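You operate a simulated robot arm through the tools that you are given. There is no shell and no other tool. Be economical: measure what you need, move in short steps, check, and stop when the job is done.

You are at the controls of a simulated robot arm. One attempt, no reset.

TASK
Glue the pointed block to the square block and clamp them till set.
Fine: one dab from the glue pen, teal arm parked again, vice knob at tight. Where these are worked on the way, their far stop is far enough and under half their travel is too little: teal arm.

Only the result counts: the job must be done as asked and must still hold three seconds after the hand-in. Knocking over, shifting, dropping, spilling or breaking anything else fails it.

THE ROBOT
A 6-joint arm with a two-finger parallel gripper, fixed in place. Base frame: the origin is at the foot of the arm, x ahead of it, y to its left, z up; the work surface is at about z = 0. Lengths are in cm, angles in rad, forces in N, time in s.
With the tool pointing down near the work surface it reaches from about 14 to 58 cm from the base axis. Its first joint turns from -1.152 to 1.152 rad. Payload 2.1 kg.
The tool frame sits at the grasp point between the pads (the TCP): z along the fingers, y along the line on which they close. The tips reach 3 cm beyond it. The gripper opens to 9.4 cm. The fingers are 2.8 cm wide and 1 cm thick; the gripper's body (5 by 9.6 cm) begins 5.5 cm behind the TCP.
Orientation is told as [roll, pitch, yaw] about the base's x, y, z axes, in that order, counted from this pose: with the fingers straight down and closing along the base's y, the tool's x points along the base's -x, its y along +y and its z along -z.

THE INTERFACE
- The arm moves only by the tool send_rows. Its argument "moves" is a list of rows, each an object (a shift or turn left out is 0, a gripper value left out holds the last) with "claw": the finger opening in m, from 0 to 0.094; "travel": the shift along the base's x, y, z in m, a list of three; "rotation": the turn, a rotation vector about the base's x, y, z in rad, a list of three. In form: [{"claw": claw, "travel": [x, y, z], "rotation": [ax, ay, az]}, ...]. A call has 1 to 20 rows; each row is the pose to reach, as a shift and turn from the pose commanded when the call began. A row lasts 0.2 s, in which the tool goes at most 5 cm and 0.15 rad; a call with a longer step from one row to the next is refused whole, and so is a gripper value outside its range. A pose out of reach is approached as far as the arm can. The call stops where the force on the tool passes 70 N (or 10 N more than at its start, if that is more) or the arm is blocked; 0.2 s more then pass. Each finger travels about 7.2 cm/s and halts on what it meets, pressing with about 43 N; the grip force reading is that of the motor and also rises with nothing between the fingers. The clock runs only during rows and for 0.2 s after the last one: add rows that repeat a pose to give the fingers time. It gives the time, the measured TCP pose, the force on the tool (base axes), the opening and the grip force at its end, in the units of the frame above (readings bear some noise), with the torque about the TCP (base axes, N m) and any sound that the robot's microphone picked up, and new pictures: "pictures" is both (left out), scene, wrist or none.
- Cameras (640 x 400 px; columns grow to the right, rows downward): "scene" is fixed at [6.74, -38.91, 47.86]; the picture's right is [0.57, -0.82, 0.00], its down [-0.51, -0.36, -0.78] and it looks along [0.64, 0.45, -0.63] (base axes); focal length 214 px, centre (320, 200). "wrist" rides on the gripper at [7.6, 1.4, -10.2] in the tool frame; the picture's right is [-0.18, 0.98, 0.00], its down [-0.75, -0.14, -0.64] and it looks along [-0.63, -0.12, 0.77] (tool axes); focal length 243 px, centre (320, 200). There is no depth. A picture from a camera that has moved, and an enlarged one, comes with that camera's place and axes in the base frame and with its lens.
- enlarge(camera, box): a new picture of the part [left, top, right, bottom] of that camera's present view, enlarged. No time passes.
- hand_in(): hands the job in; it is judged then, once.

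Work in short steps. Places have to be worked out from the pictures, the camera data and where the tool is seen: move nearer, look again, correct. Check each grasp and each placing, and mend what went wrong. You have 120 turns and 200 pictures in all, those below and enlarged ones among them. Open the gripper and draw the arm clear of the work before you hand the job in, unless the task says otherwise; then end with one line.

The tools are called after "Emit:" by a JSON object that holds its "name" and its "arguments". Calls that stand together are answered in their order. send_rows: Moves the arm, as the interface text tells. Its arguments: {"type":"object","properties":{"moves":{"type":"array","items":{"type":"object","properties":{"claw":{"type":"number"},"travel":{"type":"array","items":{"type":"number"}},"rotation":{"type":"array","items":{"type":"number"}}}}},"pictures":{"type":"string","enum":["both","scene","wrist","none"]}},"required":["moves"]} The other tools are called the same way: enlarge (camera, box) takes an enlarged picture of a part of a camera's view; hand_in () hands the job in.

At the start:

```text
time_s: 0.0
ee_pos: [20.84, -22.54, 39.31]
tcp_rot: [0.0, -0.002, -0.001]
ft_force: [-0.1, 1.2, 0.5]
moment: [0.01, 0.02, 0.03]
gripper_width: 9.41
grasp_force: 0.0
```

scene: 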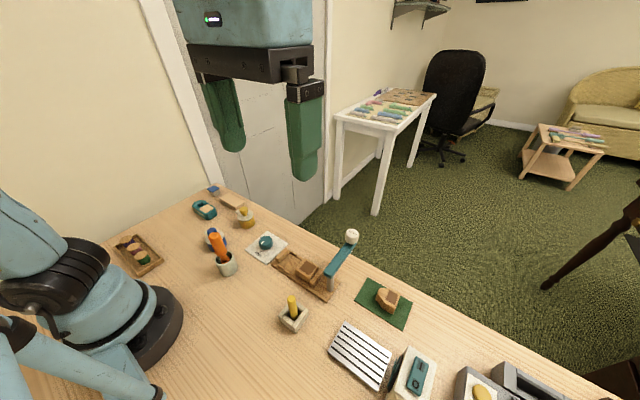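
wrist: 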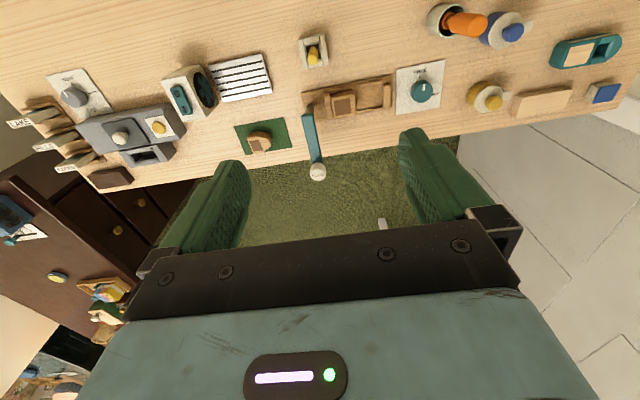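

I start by enlarging the work area in both cameras to identify the items.

Emit:
{"name": "enlarge", "arguments": {"camera": "scene", "box": [180, 180, 420, 340]}}

Emit:
{"name": "enlarge", "arguments": {"camera": "wrist", "box": [220, 0, 460, 190]}}

Emit:
{"name": "enlarge", "arguments": {"camera": "wrist", "box": [0, 40, 240, 200]}}

Emit:
{"name": "enlarge", "arguments": {"camera": "wrist", "box": [400, 0, 640, 120]}}

```text
2.50 times, centred on (300, 260) of scene
camera zoom: at [6.74, -38.91, 47.86], right [0.57, -0.82, 0.0], down [-0.51, -0.36, -0.78], along [0.64, 0.45, -0.63], focal length 536 px, centre (370, 50)
```

zoom: 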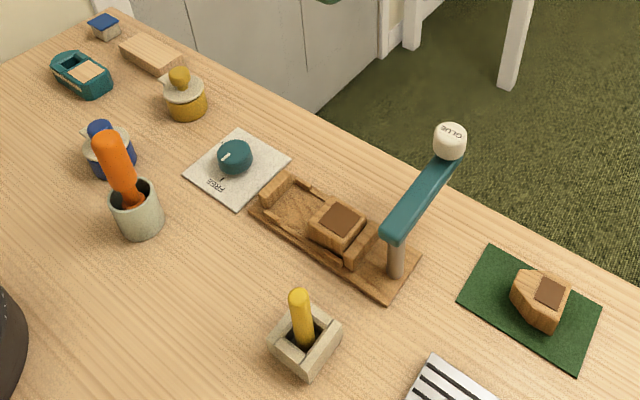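

```text
2.11 times, centred on (340, 95) of wrist
camera zoom: at [13.13, -21.12, 49.56], right [0.18, 0.98, 0.0], down [0.75, -0.14, 0.64], along [0.63, -0.12, -0.77], focal length 511 px, centre (278, 421)
```

zoom: 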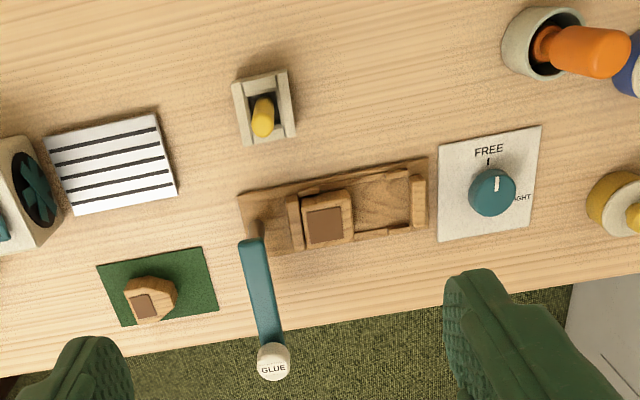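

```text
2.50 times, centred on (120, 120) of wrist
camera zoom: at [13.13, -21.12, 49.56], right [0.18, 0.98, 0.0], down [0.75, -0.14, 0.64], along [0.63, -0.12, -0.77], focal length 606 px, centre (820, 400)
```

zoom: 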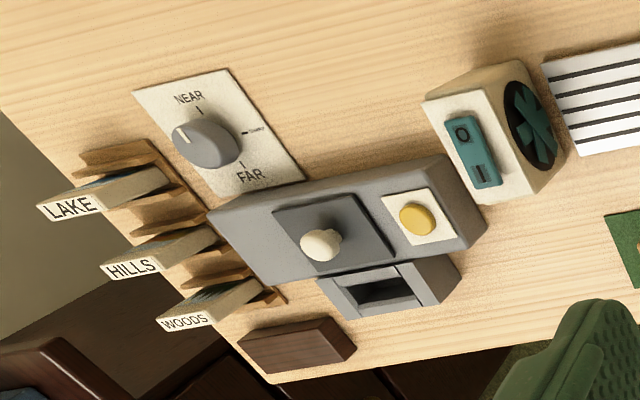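

```text
2.67 times, centred on (520, 60) of wrist
camera zoom: at [13.13, -21.12, 49.56], right [0.18, 0.98, 0.0], down [0.75, -0.14, 0.64], along [0.63, -0.12, -0.77], focal length 647 px, centre (-213, 573)
```

zoom: 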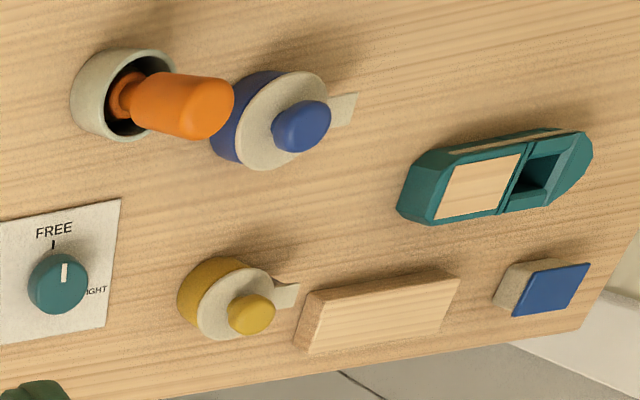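

The vice holds the square block with a teal GLUE swing arm beside it; the pointed block lies on the green mat. I'll lower to look closer at the vice.

Emit:
{"name": "send_rows", "arguments": {"moves": [{"travel": [0, 0.005, -0.045]}, {"travel": [0, 0.01, -0.09]}, {"travel": [0, 0.01, -0.135]}, {"travel": [0, 0.01, -0.16]}]}}

Emit:
{"name": "enlarge", "arguments": {"camera": "wrist", "box": [200, 0, 440, 150]}}

Emit:
{"name": "enlarge", "arguments": {"camera": "scene", "box": [250, 220, 430, 340]}}

```text
time_s: 1.0
ee_pos: [20.74, -21.7, 23.21]
tcp_rot: [0.001, 0.001, 0.0]
ft_force: [0.2, 0.2, 0.7]
moment: [0.01, 0.02, -0.01]
gripper_width: 9.4
grasp_force: 0.0
camera wrist: at [13.07, -20.33, 33.47], right [0.18, 0.98, 0.0], down [0.75, -0.14, 0.64], along [0.63, -0.12, -0.77], focal length 243 px, centre (320, 200)
```

scene: 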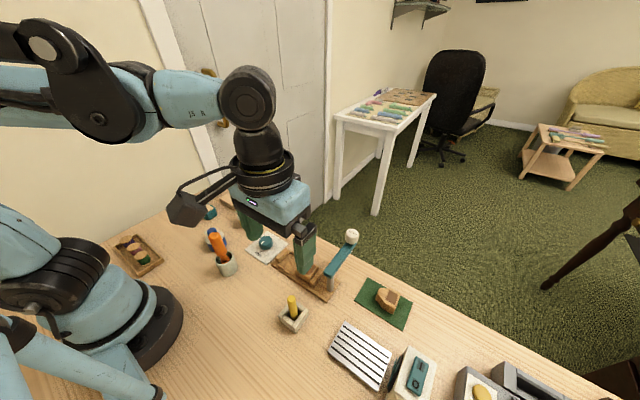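
wrist: 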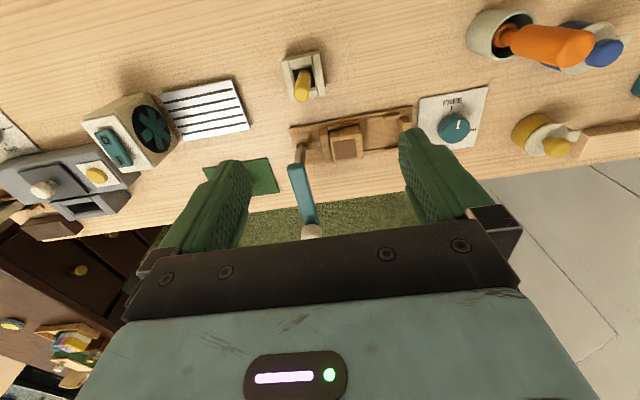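

```text
2.67 times, centred on (320, 75) of wrist
camera zoom: at [13.07, -20.33, 33.47], right [0.18, 0.98, 0.0], down [0.75, -0.14, 0.64], along [0.63, -0.12, -0.77], focal length 647 px, centre (320, 533)
```

zoom: 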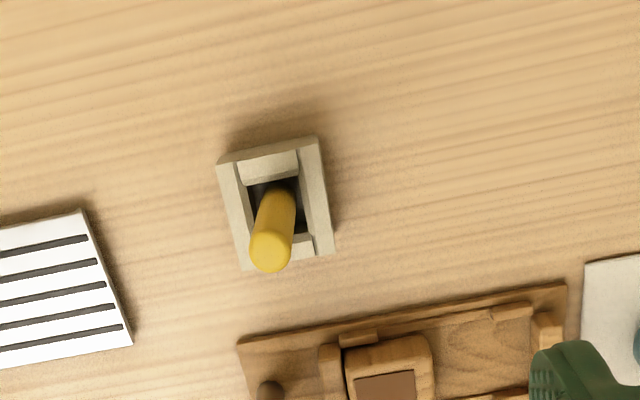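

```text
3.33 times, centred on (340, 280) of scene
camera zoom: at [6.74, -38.91, 47.86], right [0.57, -0.82, 0.0], down [-0.51, -0.36, -0.78], along [0.64, 0.45, -0.63], focal length 715 px, centre (253, -67)
```

zoom: 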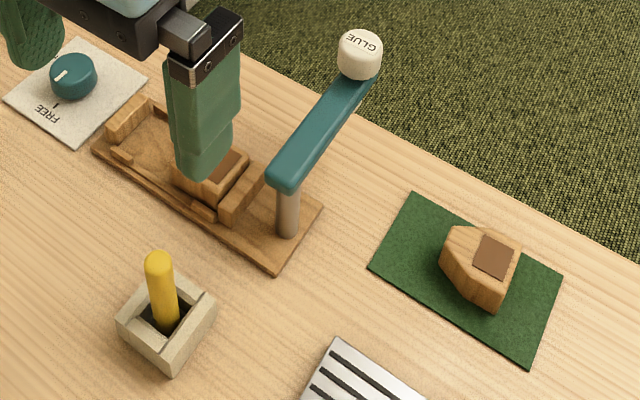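

The view between the fingers shows the vice; I enlarge that, and the pointed block.

Emit:
{"name": "enlarge", "arguments": {"camera": "wrist", "box": [270, 95, 430, 195]}}

Emit:
{"name": "enlarge", "arguments": {"camera": "scene", "box": [350, 270, 430, 330]}}

```text
4.00 times, centred on (350, 145) of wrist
camera zoom: at [13.07, -20.33, 33.47], right [0.18, 0.98, 0.0], down [0.75, -0.14, 0.64], along [0.63, -0.12, -0.77], focal length 970 px, centre (200, 420)
```

zoom: 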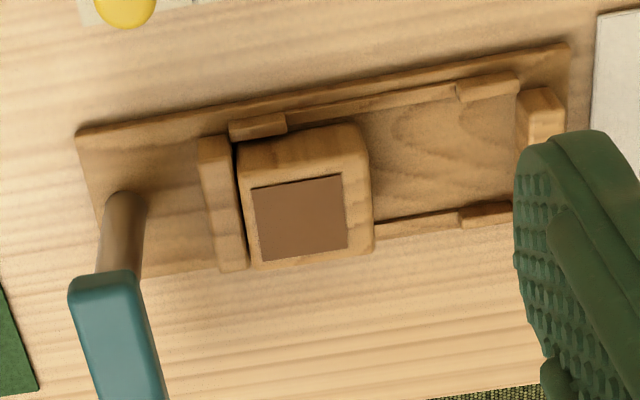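

```text
6.67 times, centred on (390, 300) of scene
camera zoom: at [6.74, -38.91, 47.86], right [0.57, -0.82, 0.0], down [-0.51, -0.36, -0.78], along [0.64, 0.45, -0.63], focal length 1430 px, centre (-147, -467)
```

zoom: 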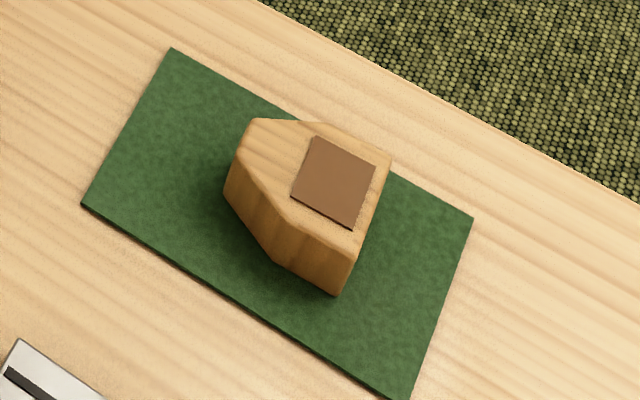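

The layout is: vice along y with fixed jaw at y≈-22.5, square block x 27.4–31.2, free face y≈-17.7; teal arm pivot ≈(29,-26.2), GLUE head ≈(37.3,-26.2,11.5), pointed block at x 32.1–35.9, y -39.7…-35.4. I'll move to straddle the teal bar, stopping above it first.

Emit:
{"name": "send_rows", "arguments": {"moves": [{"claw": 0.05, "travel": [0.04, -0.015, -0.02]}, {"travel": [0.08, -0.03, -0.04]}, {"travel": [0.12, -0.04, -0.06]}, {"travel": [0.134, -0.044, -0.075]}, {"travel": [0.134, -0.044, -0.075]}]}}

Emit:
{"name": "enlarge", "arguments": {"camera": "scene", "box": [270, 200, 390, 300]}}

```text
time_s: 2.2
ee_pos: [34.27, -25.83, 15.53]
tcp_rot: [0.0, 0.002, 0.0]
ft_force: [-1.3, -0.6, 0.1]
moment: [0.02, -0.01, 0.0]
gripper_width: 5.02
grasp_force: 0.1
camera wrist: at [26.57, -24.48, 25.77], right [0.18, 0.98, 0.0], down [0.75, -0.14, 0.64], along [0.63, -0.12, -0.77], focal length 243 px, centre (320, 200)
```

scene: 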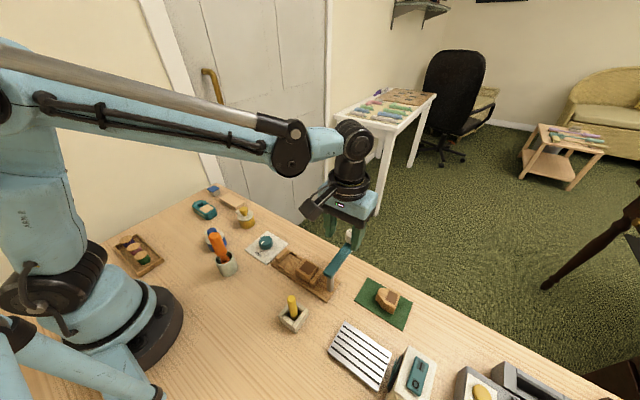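
wrist: 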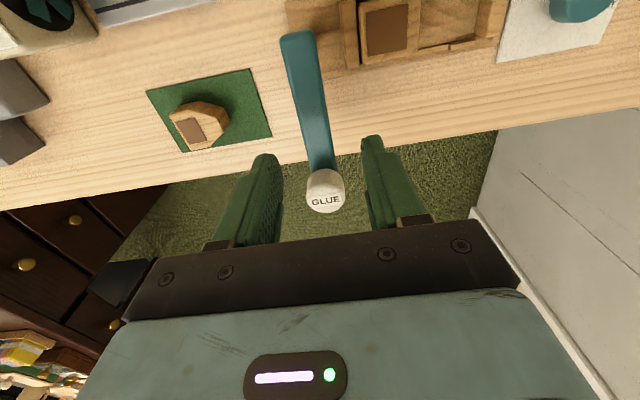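

```text
4.00 times, centred on (330, 250) of scene
camera zoom: at [6.74, -38.91, 47.86], right [0.57, -0.82, 0.0], down [-0.51, -0.36, -0.78], along [0.64, 0.45, -0.63], focal length 858 px, centre (280, 0)
```

zoom: 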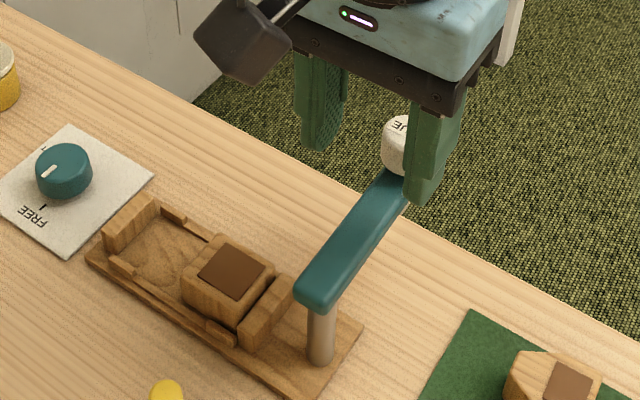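

Head confirmed at ≈(37.4,-26.2). I descend straddling the bar.

Emit:
{"name": "send_rows", "arguments": {"moves": [{"claw": 0.04, "travel": [-0.004, -0.004, -0.02]}, {"travel": [-0.004, -0.004, -0.045]}, {"travel": [-0.004, -0.004, -0.062]}]}}

Emit:
{"name": "enlarge", "arguments": {"camera": "scene", "box": [270, 200, 390, 300]}}

```text
time_s: 3.0
ee_pos: [33.64, -26.37, 9.51]
tcp_rot: [0.0, 0.0, -0.001]
ft_force: [-0.3, 0.2, -0.5]
moment: [0.01, -0.01, 0.0]
gripper_width: 3.98
grasp_force: 0.0
camera wrist: at [26.06, -24.99, 19.75], right [0.18, 0.98, 0.0], down [0.75, -0.14, 0.64], along [0.63, -0.12, -0.77], focal length 243 px, centre (320, 200)
```

scene: 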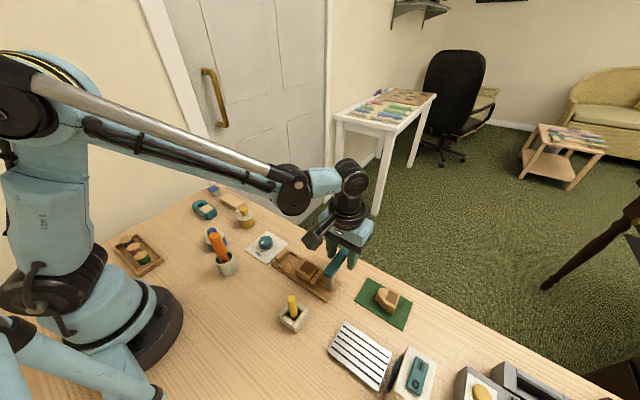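
wrist: 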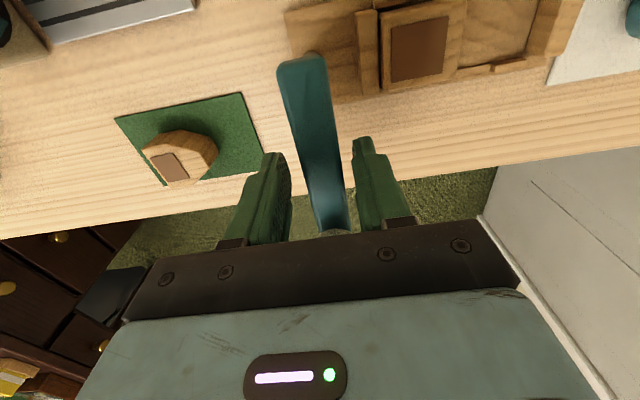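

```text
4.00 times, centred on (330, 250) of scene
camera zoom: at [6.74, -38.91, 47.86], right [0.57, -0.82, 0.0], down [-0.51, -0.36, -0.78], along [0.64, 0.45, -0.63], focal length 858 px, centre (280, 0)
```

zoom: 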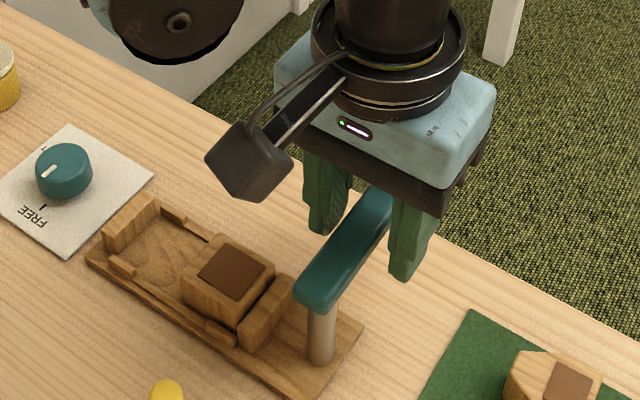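

Straddled with about 1 cm clearance each side. I narrow the opening a bit and swing along the arc about the pivot, halfway.

Emit:
{"name": "send_rows", "arguments": {"moves": [{"claw": 0.026, "travel": [0, 0.0017, 0]}, {"travel": [-0.0005, 0.0082, 0], "rotation": [0, 0, 0.14]}, {"travel": [-0.0018, 0.0146, 0], "rotation": [0, 0, 0.28]}, {"travel": [-0.004, 0.0207, 0], "rotation": [0, 0, 0.42]}, {"travel": [-0.0071, 0.0264, 0], "rotation": [0, 0, 0.56]}, {"travel": [-0.0109, 0.0317, 0], "rotation": [0, 0, 0.7]}, {"travel": [-0.0155, 0.0363, 0], "rotation": [0, 0, 0.84]}]}}

Emit:
{"name": "enlarge", "arguments": {"camera": "scene", "box": [270, 200, 390, 300]}}

```text
time_s: 4.6
ee_pos: [32.2, -22.53, 9.58]
tcp_rot: [0.0, 0.0, 0.843]
ft_force: [1.8, -0.7, 0.2]
moment: [0.02, 0.0, -0.01]
gripper_width: 2.63
grasp_force: 0.4
camera wrist: at [26.01, -27.3, 19.85], right [-0.61, 0.79, 0.0], down [0.61, 0.47, 0.64], along [0.51, 0.39, -0.77], focal length 243 px, centre (320, 200)
```

scene: 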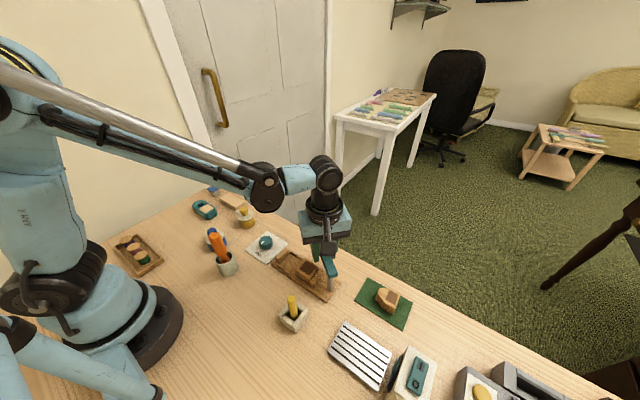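
wrist: 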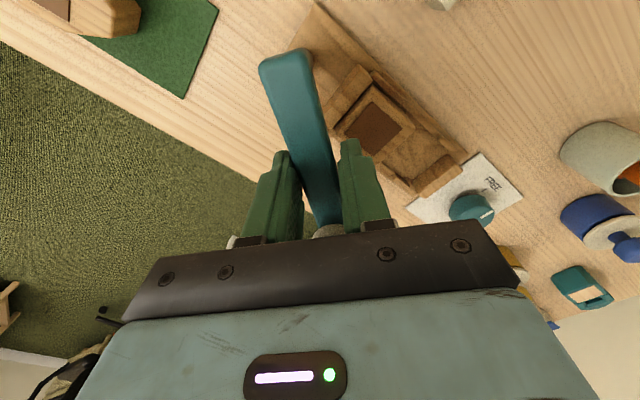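

```text
4.00 times, centred on (330, 250) of scene
camera zoom: at [6.74, -38.91, 47.86], right [0.57, -0.82, 0.0], down [-0.51, -0.36, -0.78], along [0.64, 0.45, -0.63], focal length 858 px, centre (280, 0)
```

zoom: 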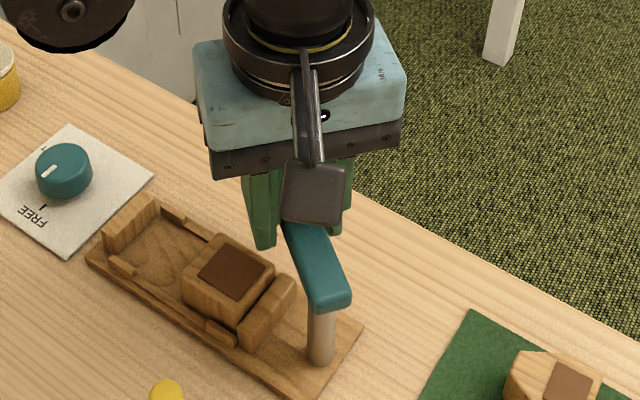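

Arm follows with low force (about 45°). Continue to 96°, expecting a stop.

Emit:
{"name": "send_rows", "arguments": {"moves": [{"travel": [-0.0051, 0.004, 0], "rotation": [0, 0, 0.14]}, {"travel": [-0.0108, 0.0072, 0], "rotation": [0, 0, 0.28]}, {"travel": [-0.0168, 0.0097, 0], "rotation": [0, 0, 0.42]}, {"travel": [-0.0231, 0.0112, 0], "rotation": [0, 0, 0.56]}, {"travel": [-0.0296, 0.0119, 0], "rotation": [0, 0, 0.7]}, {"travel": [-0.0361, 0.0116, 0], "rotation": [0, 0, 0.84]}]}}

Emit:
{"name": "enlarge", "arguments": {"camera": "scene", "box": [250, 200, 370, 300]}}

```text
time_s: 6.0
ee_pos: [28.72, -21.69, 9.45]
tcp_rot: [-0.005, 0.003, 1.682]
ft_force: [19.4, -8.2, 2.5]
moment: [-0.06, -0.19, -0.44]
gripper_width: 3.7
grasp_force: 9.1
camera wrist: at [28.18, -29.37, 19.89], right [-1.0, 0.07, -0.01], down [0.05, 0.77, 0.64], along [0.05, 0.64, -0.77], focal length 243 px, centre (320, 200)
```

scene: 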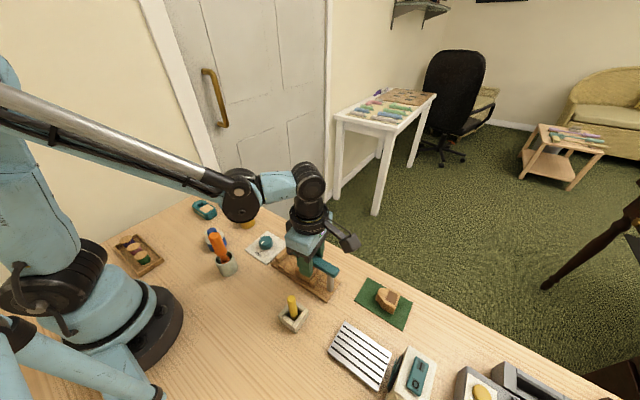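
wrist: 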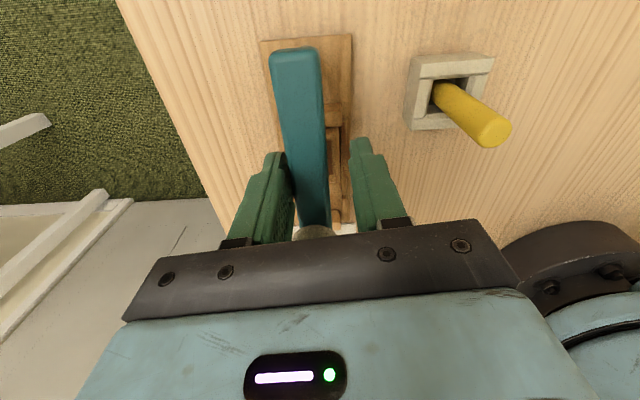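

```text
4.00 times, centred on (310, 250) of scene
camera zoom: at [6.74, -38.91, 47.86], right [0.57, -0.82, 0.0], down [-0.51, -0.36, -0.78], along [0.64, 0.45, -0.63], focal length 858 px, centre (360, 0)
```

zoom: 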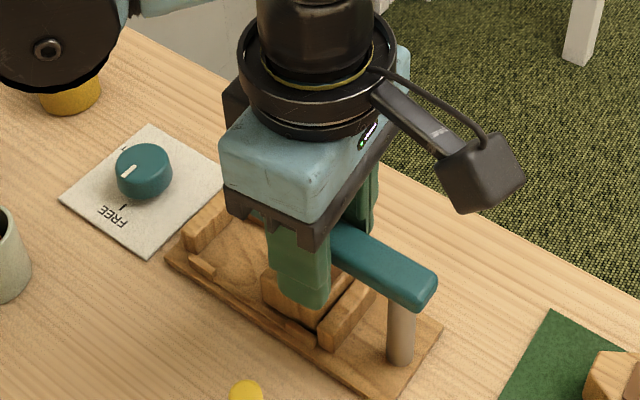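

It met the far stop at ~90° (19 N). I open and rise straight up, then look at the head.

Emit:
{"name": "send_rows", "arguments": {"moves": [{"claw": 0.05, "travel": [0.004, 0, 0]}, {"travel": [0.006, 0, 0]}, {"travel": [0.006, 0, 0.04]}, {"travel": [0.006, -0.02, 0.08]}, {"travel": [0.006, -0.04, 0.1]}]}}

Emit:
{"name": "enlarge", "arguments": {"camera": "scene", "box": [250, 200, 370, 300]}}

```text
time_s: 7.2
ee_pos: [29.07, -25.36, 19.5]
tcp_rot: [0.0, -0.001, 1.682]
ft_force: [-0.3, 0.1, -0.6]
moment: [0.0, 0.02, 0.0]
gripper_width: 5.0
grasp_force: 0.1
camera wrist: at [28.45, -33.16, 29.78], right [-1.0, 0.08, 0.0], down [0.06, 0.76, 0.64], along [0.05, 0.64, -0.77], focal length 243 px, centre (320, 200)
```

scene: 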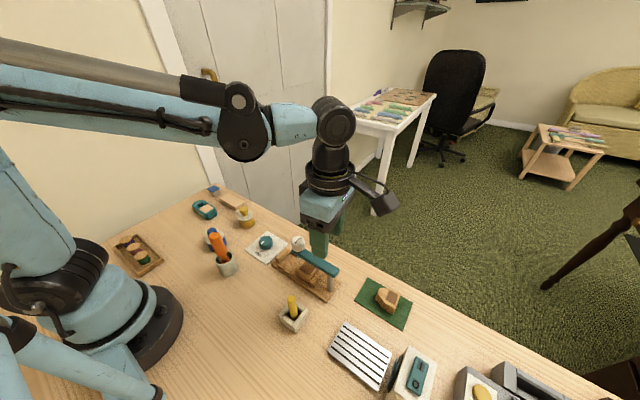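
wrist: 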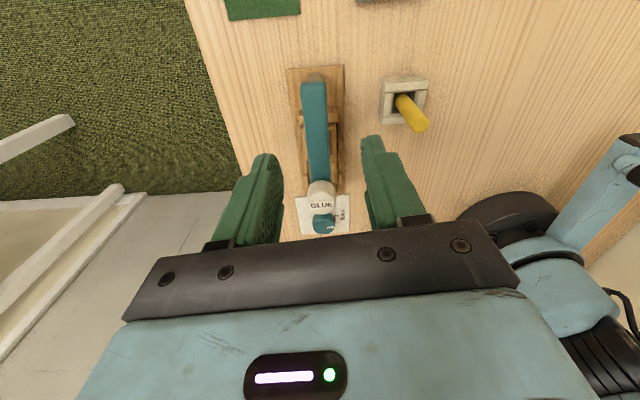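

```text
4.00 times, centred on (310, 250) of scene
camera zoom: at [6.74, -38.91, 47.86], right [0.57, -0.82, 0.0], down [-0.51, -0.36, -0.78], along [0.64, 0.45, -0.63], focal length 858 px, centre (360, 0)
```

zoom: 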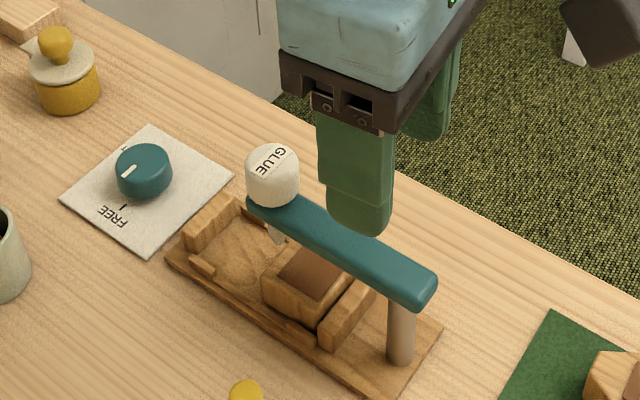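

The GLUE head is now over the square block's free face, top at ≈(29.5,-17.4,11.4). I close the fingers and go above it.

Emit:
{"name": "send_rows", "arguments": {"moves": [{"claw": 0.0, "travel": [0.004, 0.03, 0]}, {"travel": [0.004, 0.06, 0]}, {"travel": [0.004, 0.079, -0.02]}, {"travel": [0.004, 0.079, -0.04]}, {"travel": [0.004, 0.079, -0.04]}]}}

Emit:
{"name": "enlarge", "arguments": {"camera": "scene", "box": [250, 200, 370, 300]}}

```text
time_s: 8.4
ee_pos: [29.53, -17.45, 15.57]
tcp_rot: [0.0, -0.001, 1.679]
ft_force: [-0.3, 0.6, -0.2]
moment: [0.0, -0.02, 0.0]
gripper_width: 0.02
grasp_force: 32.9
camera wrist: at [28.9, -25.2, 25.91], right [-1.0, 0.08, 0.0], down [0.06, 0.76, 0.64], along [0.05, 0.64, -0.77], focal length 243 px, centre (320, 200)
```

scene: 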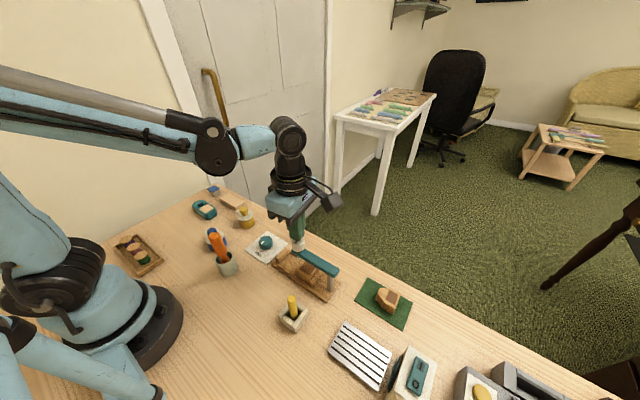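
wrist: 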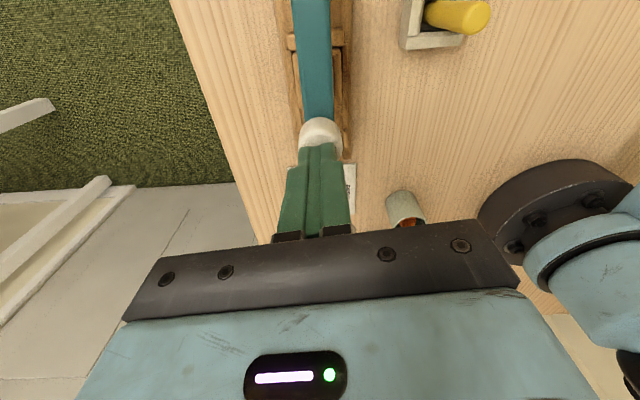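

```text
4.00 times, centred on (310, 250) of scene
camera zoom: at [6.74, -38.91, 47.86], right [0.57, -0.82, 0.0], down [-0.51, -0.36, -0.78], along [0.64, 0.45, -0.63], focal length 858 px, centre (360, 0)
```

zoom: 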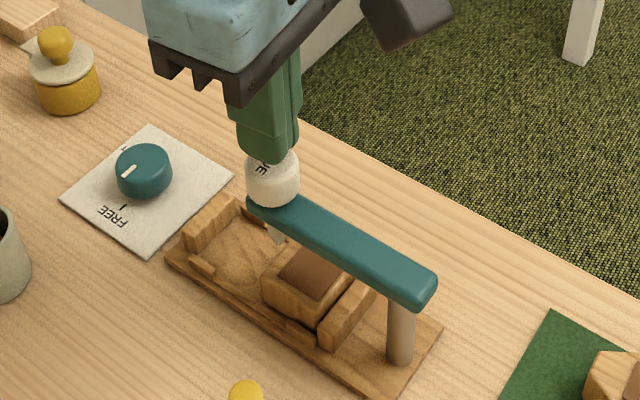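

Tips are ~1 cm above the head; I shift 0.4 cm toward -y to centre and press down gently in small steps.

Emit:
{"name": "send_rows", "arguments": {"moves": [{"travel": [0, -0.004, -0.004]}, {"travel": [0, -0.004, -0.008]}, {"travel": [0, -0.004, -0.011]}, {"travel": [0, -0.004, -0.014]}], "pictures": "none"}}

Emit:
{"name": "enlarge", "arguments": {"camera": "scene", "box": [265, 210, 345, 270]}}

```text
time_s: 9.4
ee_pos: [29.54, -17.87, 14.13]
tcp_rot: [-0.001, 0.0, 1.678]
ft_force: [0.4, 0.3, 1.3]
moment: [0.01, -0.01, 0.02]
gripper_width: 0.01
grasp_force: 33.0
```

```text
6.67 times, centred on (305, 240) of scene
camera zoom: at [6.74, -38.91, 47.86], right [0.57, -0.82, 0.0], down [-0.51, -0.36, -0.78], along [0.64, 0.45, -0.63], focal length 1430 px, centre (420, -67)
```

zoom: 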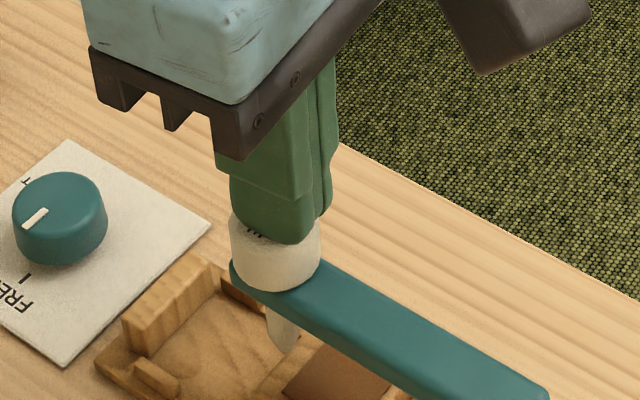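

Near contact now; continue downward in small steps.

Emit:
{"name": "send_rows", "arguments": {"moves": [{"travel": [0, 0, -0.003]}, {"travel": [0, 0, -0.006]}, {"travel": [0, 0, -0.009]}], "pictures": "none"}}

Emit:
{"name": "enlarge", "arguments": {"camera": "scene", "box": [265, 210, 345, 270]}}

```text
time_s: 10.2
ee_pos: [29.66, -18.03, 13.56]
tcp_rot: [0.001, -0.004, 1.679]
ft_force: [-1.2, 1.3, 30.7]
moment: [0.08, 0.04, -0.1]
gripper_width: 0.0
grasp_force: 32.7
heard: click
stopped in row 3: the force on the tool passed its limit at 82 N (the readings are from after the stop); the commanded pose is now the measured one
```

```text
6.67 times, centred on (305, 240) of scene
camera zoom: at [6.73, -38.9, 47.87], right [0.57, -0.82, 0.0], down [-0.51, -0.36, -0.78], along [0.64, 0.45, -0.63], focal length 1430 px, centre (420, -67)
```

zoom: 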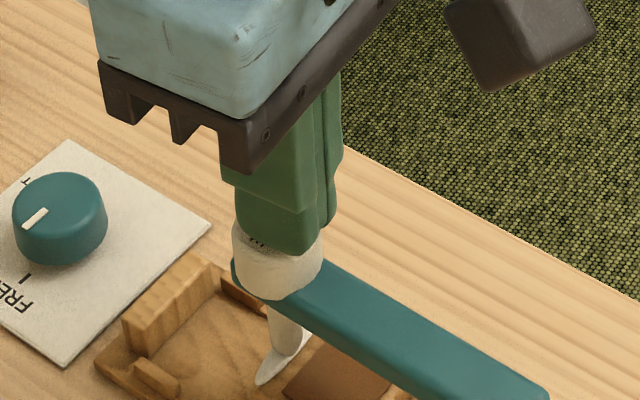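

Click heard and a white dab is visible at the block. I rise straight up well clear and look.

Emit:
{"name": "send_rows", "arguments": {"moves": [{"travel": [0, 0, 0.02]}, {"travel": [0, 0, 0.05]}, {"claw": 0.05, "travel": [0, -0.03, 0.06]}, {"travel": [0, -0.05, 0.06]}, {"travel": [0, -0.05, 0.06]}]}}

Emit:
{"name": "enlarge", "arguments": {"camera": "scene", "box": [265, 220, 345, 280]}}

```text
time_s: 11.4
ee_pos: [29.5, -23.08, 19.71]
tcp_rot: [0.005, -0.004, 1.681]
ft_force: [0.6, -0.4, 0.8]
moment: [0.02, -0.01, 0.03]
gripper_width: 5.0
grasp_force: 0.1
camera wrist: at [28.96, -30.84, 29.98], right [-1.0, 0.08, 0.0], down [0.06, 0.76, 0.64], along [0.05, 0.64, -0.76], focal length 243 px, centre (320, 200)
```

scene: 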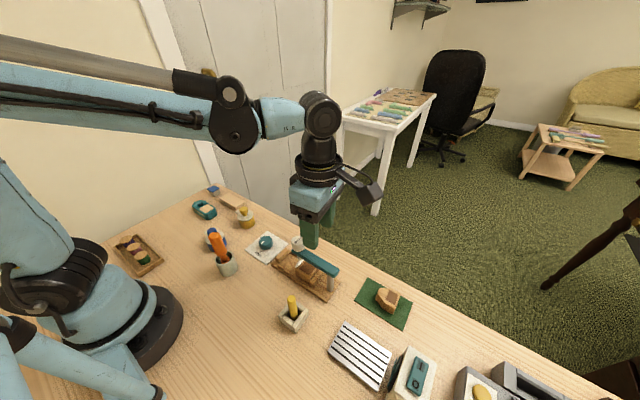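
wrist: 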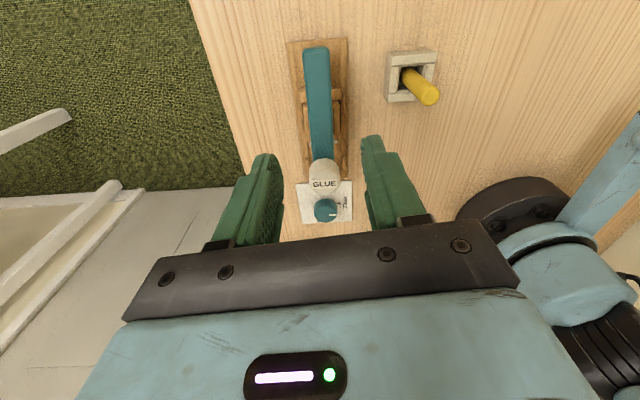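

```text
6.67 times, centred on (305, 250) of scene
camera zoom: at [6.74, -38.91, 47.86], right [0.57, -0.82, 0.0], down [-0.51, -0.36, -0.78], along [0.64, 0.45, -0.63], focal length 1430 px, centre (420, -133)
```

zoom: 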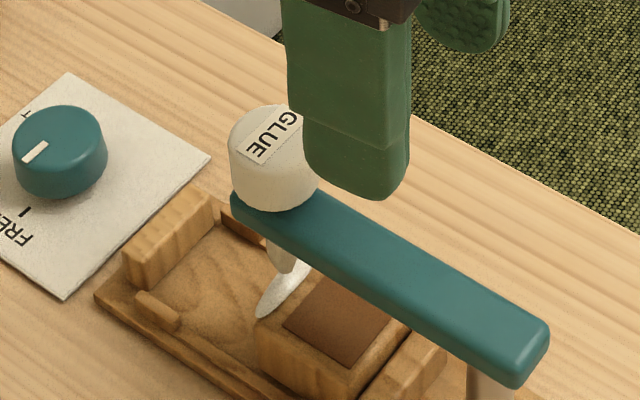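

A clear dab on the free face edge. Now straddle the bar again to swing it back.

Emit:
{"name": "send_rows", "arguments": {"moves": [{"claw": 0.04, "travel": [-0.002, 0.015, 0], "rotation": [0, 0, -0.13]}, {"travel": [-0.002, 0.015, -0.04], "rotation": [0, 0, -0.13]}, {"travel": [-0.002, 0.015, -0.08], "rotation": [0, 0, -0.13]}, {"travel": [-0.002, 0.015, -0.101], "rotation": [0, 0, -0.13]}, {"claw": 0.026, "travel": [-0.002, 0.015, -0.101], "rotation": [0, 0, -0.13]}], "pictures": "wrist"}}

```text
time_s: 12.6
ee_pos: [29.44, -21.27, 9.41]
tcp_rot: [0.004, -0.004, 1.549]
ft_force: [0.9, 0.7, -0.8]
moment: [0.01, 0.02, 0.03]
gripper_width: 2.61
grasp_force: 0.0
camera wrist: at [27.87, -28.94, 19.75], right [-0.98, 0.21, 0.0], down [0.16, 0.75, 0.64], along [0.13, 0.63, -0.76], focal length 243 px, centre (320, 200)
```

wrist: 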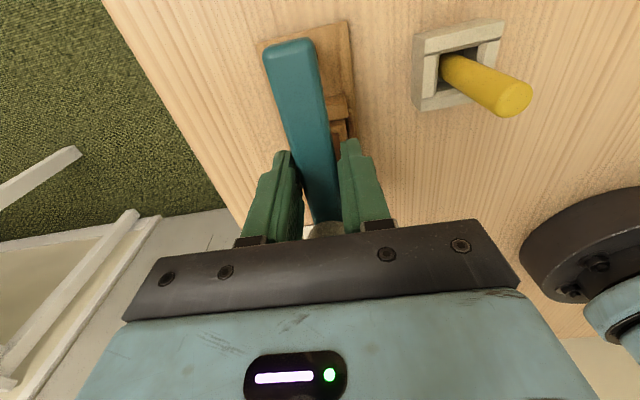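

Straddled. Swing back along the arc to slightly past parked angle.

Emit:
{"name": "send_rows", "arguments": {"moves": [{"travel": [0.0048, -0.0006, 0], "rotation": [0, 0, -0.14]}, {"travel": [0.0115, -0.0022, 0], "rotation": [0, 0, -0.28]}, {"travel": [0.0179, -0.0047, 0], "rotation": [0, 0, -0.42]}, {"travel": [0.0239, -0.008, 0], "rotation": [0, 0, -0.56]}, {"travel": [0.0293, -0.0122, 0], "rotation": [0, 0, -0.7]}, {"travel": [0.0342, -0.0171, 0], "rotation": [0, 0, -0.84]}, {"travel": [0.0383, -0.0226, 0], "rotation": [0, 0, -0.98]}, {"travel": [0.0415, -0.0286, 0], "rotation": [0, 0, -1.12]}, {"travel": [0.044, -0.035, 0], "rotation": [0, 0, -1.26]}, {"travel": [0.0455, -0.0417, 0], "rotation": [0, 0, -1.4]}, {"travel": [0.046, -0.0485, 0], "rotation": [0, 0, -1.54]}, {"travel": [0.0458, -0.0529, 0], "rotation": [0, 0, -1.63]}]}}

Emit:
{"name": "enlarge", "arguments": {"camera": "scene", "box": [270, 200, 390, 300]}}

```text
time_s: 15.2
ee_pos: [33.96, -26.69, 9.34]
tcp_rot: [0.005, -0.001, -0.082]
ft_force: [-4.4, 11.7, -2.0]
moment: [0.03, 0.09, 0.23]
gripper_width: 3.22
grasp_force: 5.7
camera wrist: at [26.43, -24.67, 19.64], right [0.26, 0.96, 0.01], down [0.74, -0.21, 0.64], along [0.62, -0.16, -0.77], focal length 243 px, centre (320, 200)
```

scene: 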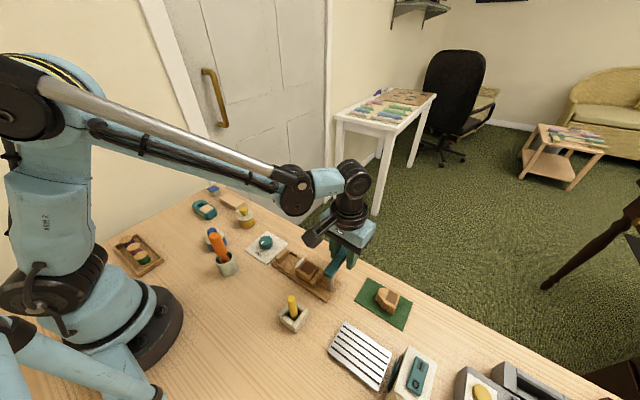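
wrist: 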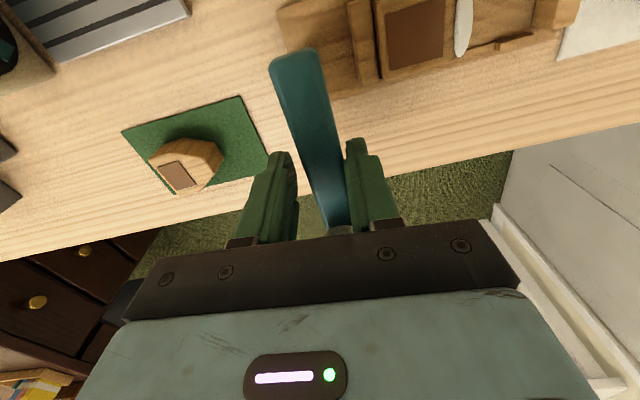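

```text
4.00 times, centred on (330, 250) of scene
camera zoom: at [6.74, -38.91, 47.86], right [0.57, -0.82, 0.0], down [-0.51, -0.36, -0.78], along [0.64, 0.45, -0.63], focal length 858 px, centre (280, 0)
```

zoom: 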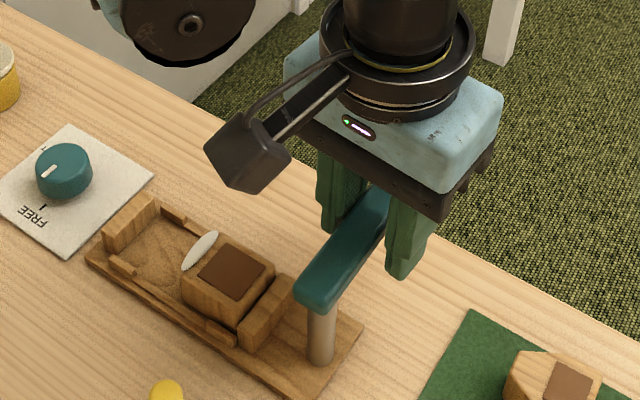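

The arm is back at its stop (12 N). I open, rise, and then rotate toward the pointed block with fingers closing along x.

Emit:
{"name": "send_rows", "arguments": {"moves": [{"claw": 0.05, "travel": [0, 0.002, 0]}, {"travel": [0, 0.003, 0]}, {"travel": [0, 0.003, 0.04]}, {"travel": [0, 0.003, 0.07], "rotation": [0, 0, 0.05]}, {"travel": [0, -0.02, 0.07], "rotation": [0, 0, 0.2]}, {"claw": 0.07, "travel": [0, -0.04, 0.07], "rotation": [0, 0, 0.35]}, {"travel": [0, -0.06, 0.07], "rotation": [0, 0, 0.5]}, {"travel": [0, -0.08, 0.07], "rotation": [0, 0, 0.65]}, {"travel": [0, -0.1, 0.07], "rotation": [0, 0, 0.8]}, {"travel": [0, -0.112, 0.07], "rotation": [0, 0, 0.95]}, {"travel": [0, -0.112, 0.07], "rotation": [0, 0, 1.1]}, {"travel": [0, -0.112, 0.07], "rotation": [0, 0, 1.25]}, {"travel": [0, -0.112, 0.07], "rotation": [0, 0, 1.4]}, {"travel": [0, -0.112, 0.07], "rotation": [0, 0, 1.55]}, {"travel": [0, -0.112, 0.07], "rotation": [0, 0, 1.651]}]}}

Emit:
{"name": "enlarge", "arguments": {"camera": "wrist", "box": [240, 100, 400, 220]}}

Emit:
{"name": "enlarge", "arguments": {"camera": "scene", "box": [260, 220, 350, 310]}}

```text
time_s: 18.4
ee_pos: [34.11, -38.01, 16.4]
tcp_rot: [0.003, -0.002, 1.572]
ft_force: [0.1, -0.6, 0.2]
moment: [-0.01, 0.0, 0.01]
gripper_width: 6.97
grasp_force: 0.0
camera wrist: at [32.68, -45.73, 26.68], right [-0.98, 0.18, 0.0], down [0.14, 0.75, 0.64], along [0.11, 0.63, -0.76], focal length 243 px, centre (320, 200)
```

scene: 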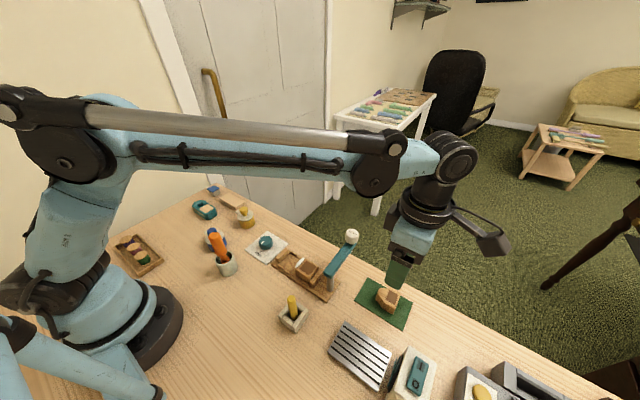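
wrist: 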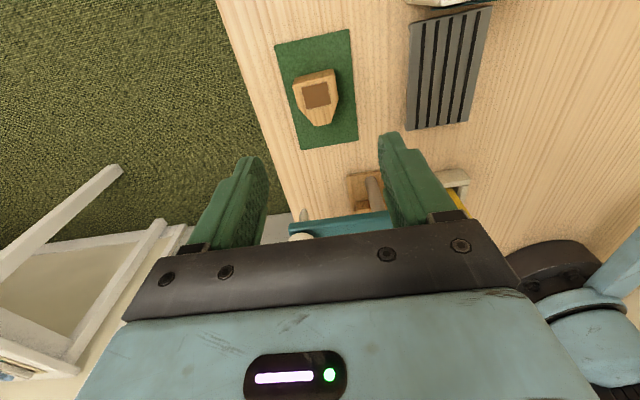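

```text
3.33 times, centred on (320, 160) of wrist
camera zoom: at [32.68, -45.73, 26.68], right [-0.98, 0.18, 0.0], down [0.14, 0.75, 0.64], along [0.11, 0.63, -0.76], focal length 809 px, centre (320, 333)
```

zoom: 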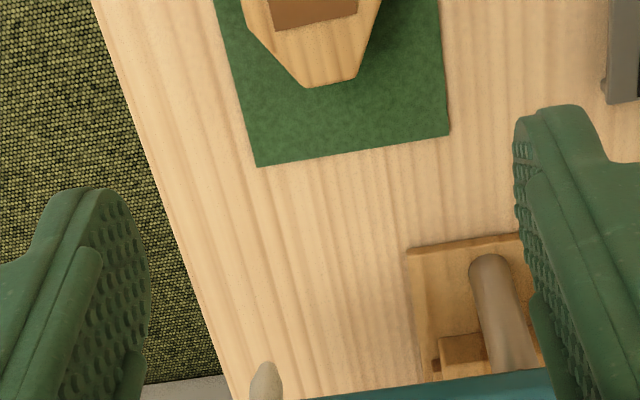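

```text
4.44 times, centred on (305, 265) of scene
camera zoom: at [6.74, -38.91, 47.86], right [0.57, -0.82, 0.0], down [-0.51, -0.36, -0.78], along [0.64, 0.45, -0.63], focal length 953 px, centre (387, -89)
```

zoom: 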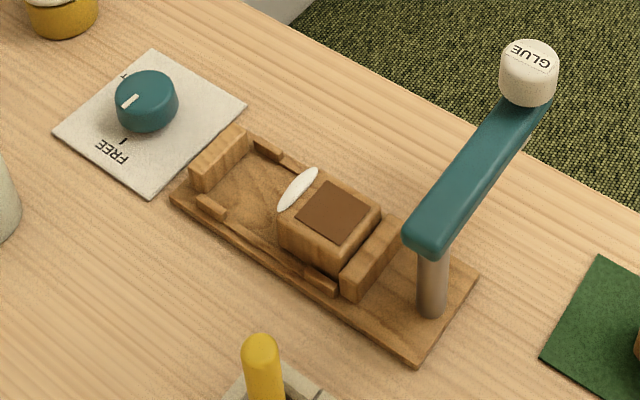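

Dab visible, pen parked. Zoom on the pointed block from the wrist camera for accurate location.

Emit:
{"name": "enlarge", "arguments": {"camera": "wrist", "box": [270, 50, 366, 140]}}

```text
4.44 times, centred on (318, 95) of wrist
camera zoom: at [32.68, -45.73, 26.68], right [-0.98, 0.18, 0.0], down [0.14, 0.75, 0.64], along [0.11, 0.63, -0.76], focal length 1078 px, centre (329, 667)
```

zoom: 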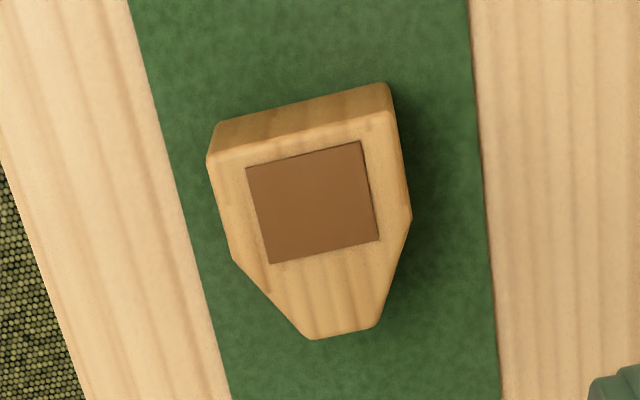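

Block: x≈32.1–36.0, flat face y≈-39.9, shoulders y≈-37.9, tip ≈-35.7, height ≈3.1, nicely axis-aligned. I descend with TCP at y≈-38.45, tips at z≈1.7.

Emit:
{"name": "send_rows", "arguments": {"moves": [{"claw": 0.065, "travel": [0, -0.0045, -0.04]}, {"travel": [0, -0.0045, -0.08]}, {"travel": [0, -0.0045, -0.105]}, {"travel": [0, -0.0045, -0.117]}]}}

Emit:
{"name": "enlarge", "arguments": {"camera": "scene", "box": [340, 250, 440, 330]}}

Emit:
{"name": "enlarge", "arguments": {"camera": "wrist", "box": [240, 80, 400, 220]}}

```text
time_s: 19.4
ee_pos: [34.17, -38.59, 4.44]
tcp_rot: [0.004, -0.004, 1.569]
ft_force: [0.2, -0.8, 0.0]
moment: [-0.03, -0.02, -0.02]
gripper_width: 6.48
grasp_force: 0.0
camera wrist: at [32.73, -46.25, 14.75], right [-0.98, 0.18, 0.0], down [0.14, 0.75, 0.64], along [0.12, 0.63, -0.76], focal length 243 px, centre (320, 200)
```

scene: 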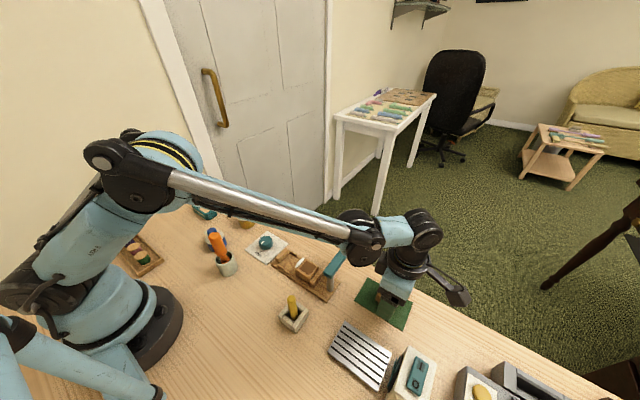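
wrist: 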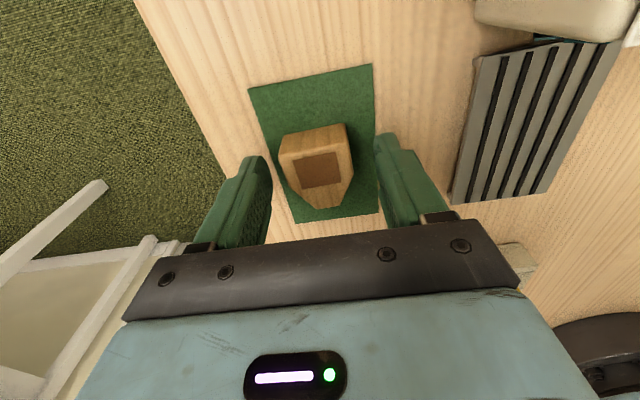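

```text
5.00 times, centred on (390, 290) of scene
camera zoom: at [6.74, -38.91, 47.86], right [0.57, -0.82, 0.0], down [-0.51, -0.36, -0.78], along [0.64, 0.45, -0.63], focal length 1072 px, centre (-30, -250)
```

zoom: 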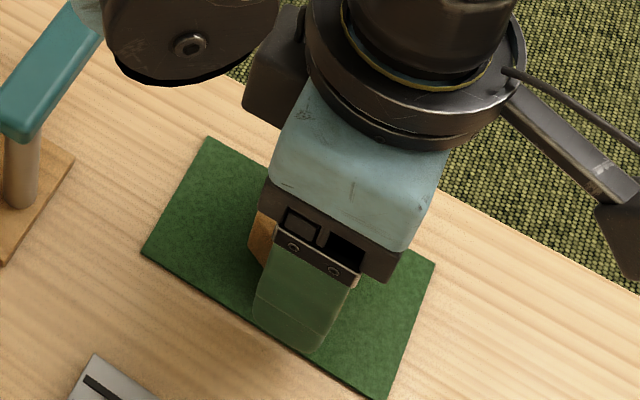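

```text
2.86 times, centred on (320, 150) of wrist
camera zoom: at [32.73, -46.25, 14.75], right [-0.98, 0.18, 0.0], down [0.14, 0.75, 0.64], along [0.12, 0.63, -0.76], focal length 693 px, centre (320, 343)
```

zoom: 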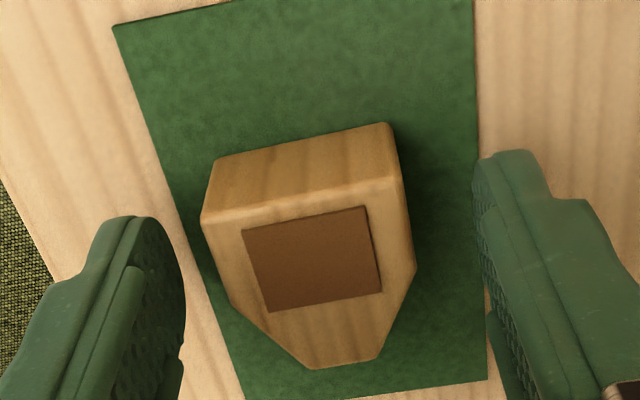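

Aligned well (flat face ≈-40.1, finger rear edge ≈-39.95). Close and lift slightly.

Emit:
{"name": "send_rows", "arguments": {"moves": [{"claw": 0.03, "travel": [0.0005, 0, 0]}, {"travel": [0.0005, 0, 0]}, {"travel": [0.0005, 0, 0]}, {"travel": [0.0005, 0, 0]}, {"travel": [0.0005, 0, 0.02]}, {"travel": [0.0005, 0, 0.05]}, {"travel": [0.0005, 0, 0.09]}]}}

Emit:
{"name": "enlarge", "arguments": {"camera": "wrist", "box": [240, 80, 400, 220]}}

```text
time_s: 21.0
ee_pos: [33.97, -38.3, 13.52]
tcp_rot: [0.004, -0.005, 1.571]
ft_force: [0.2, 0.5, 0.1]
moment: [-0.05, 0.03, 0.01]
gripper_width: 3.86
grasp_force: 42.4
camera wrist: at [32.59, -45.99, 23.92], right [-0.98, 0.18, 0.0], down [0.14, 0.75, 0.64], along [0.12, 0.63, -0.76], focal length 243 px, centre (320, 200)
```

scene: 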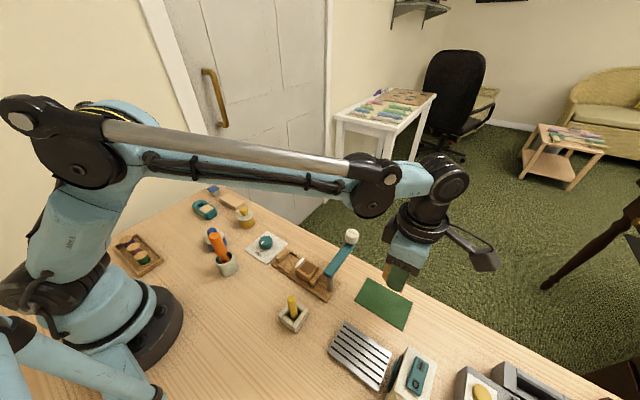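
wrist: 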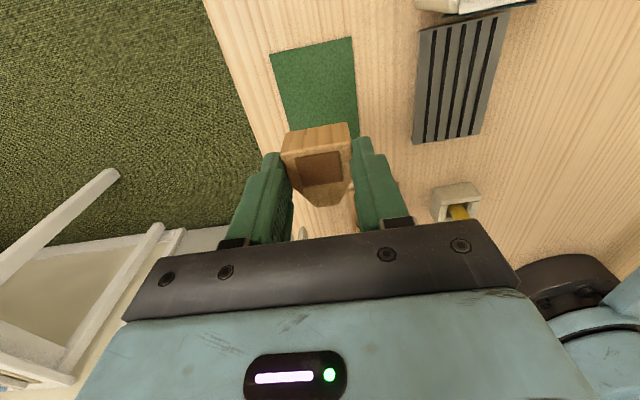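

```text
2.86 times, centred on (320, 150) of wrist
camera zoom: at [32.59, -45.99, 23.92], right [-0.98, 0.18, 0.0], down [0.14, 0.75, 0.64], along [0.12, 0.63, -0.76], focal length 693 px, centre (320, 343)
```

zoom: 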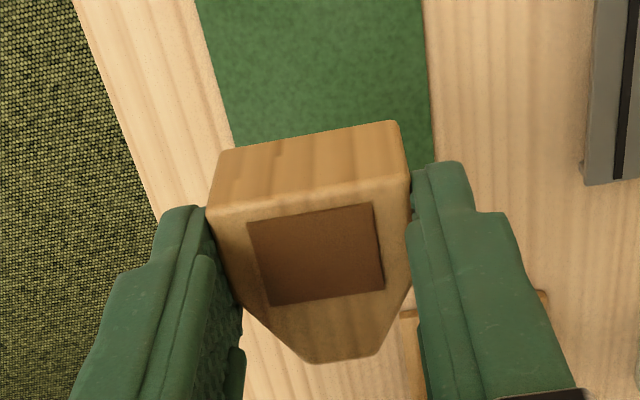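

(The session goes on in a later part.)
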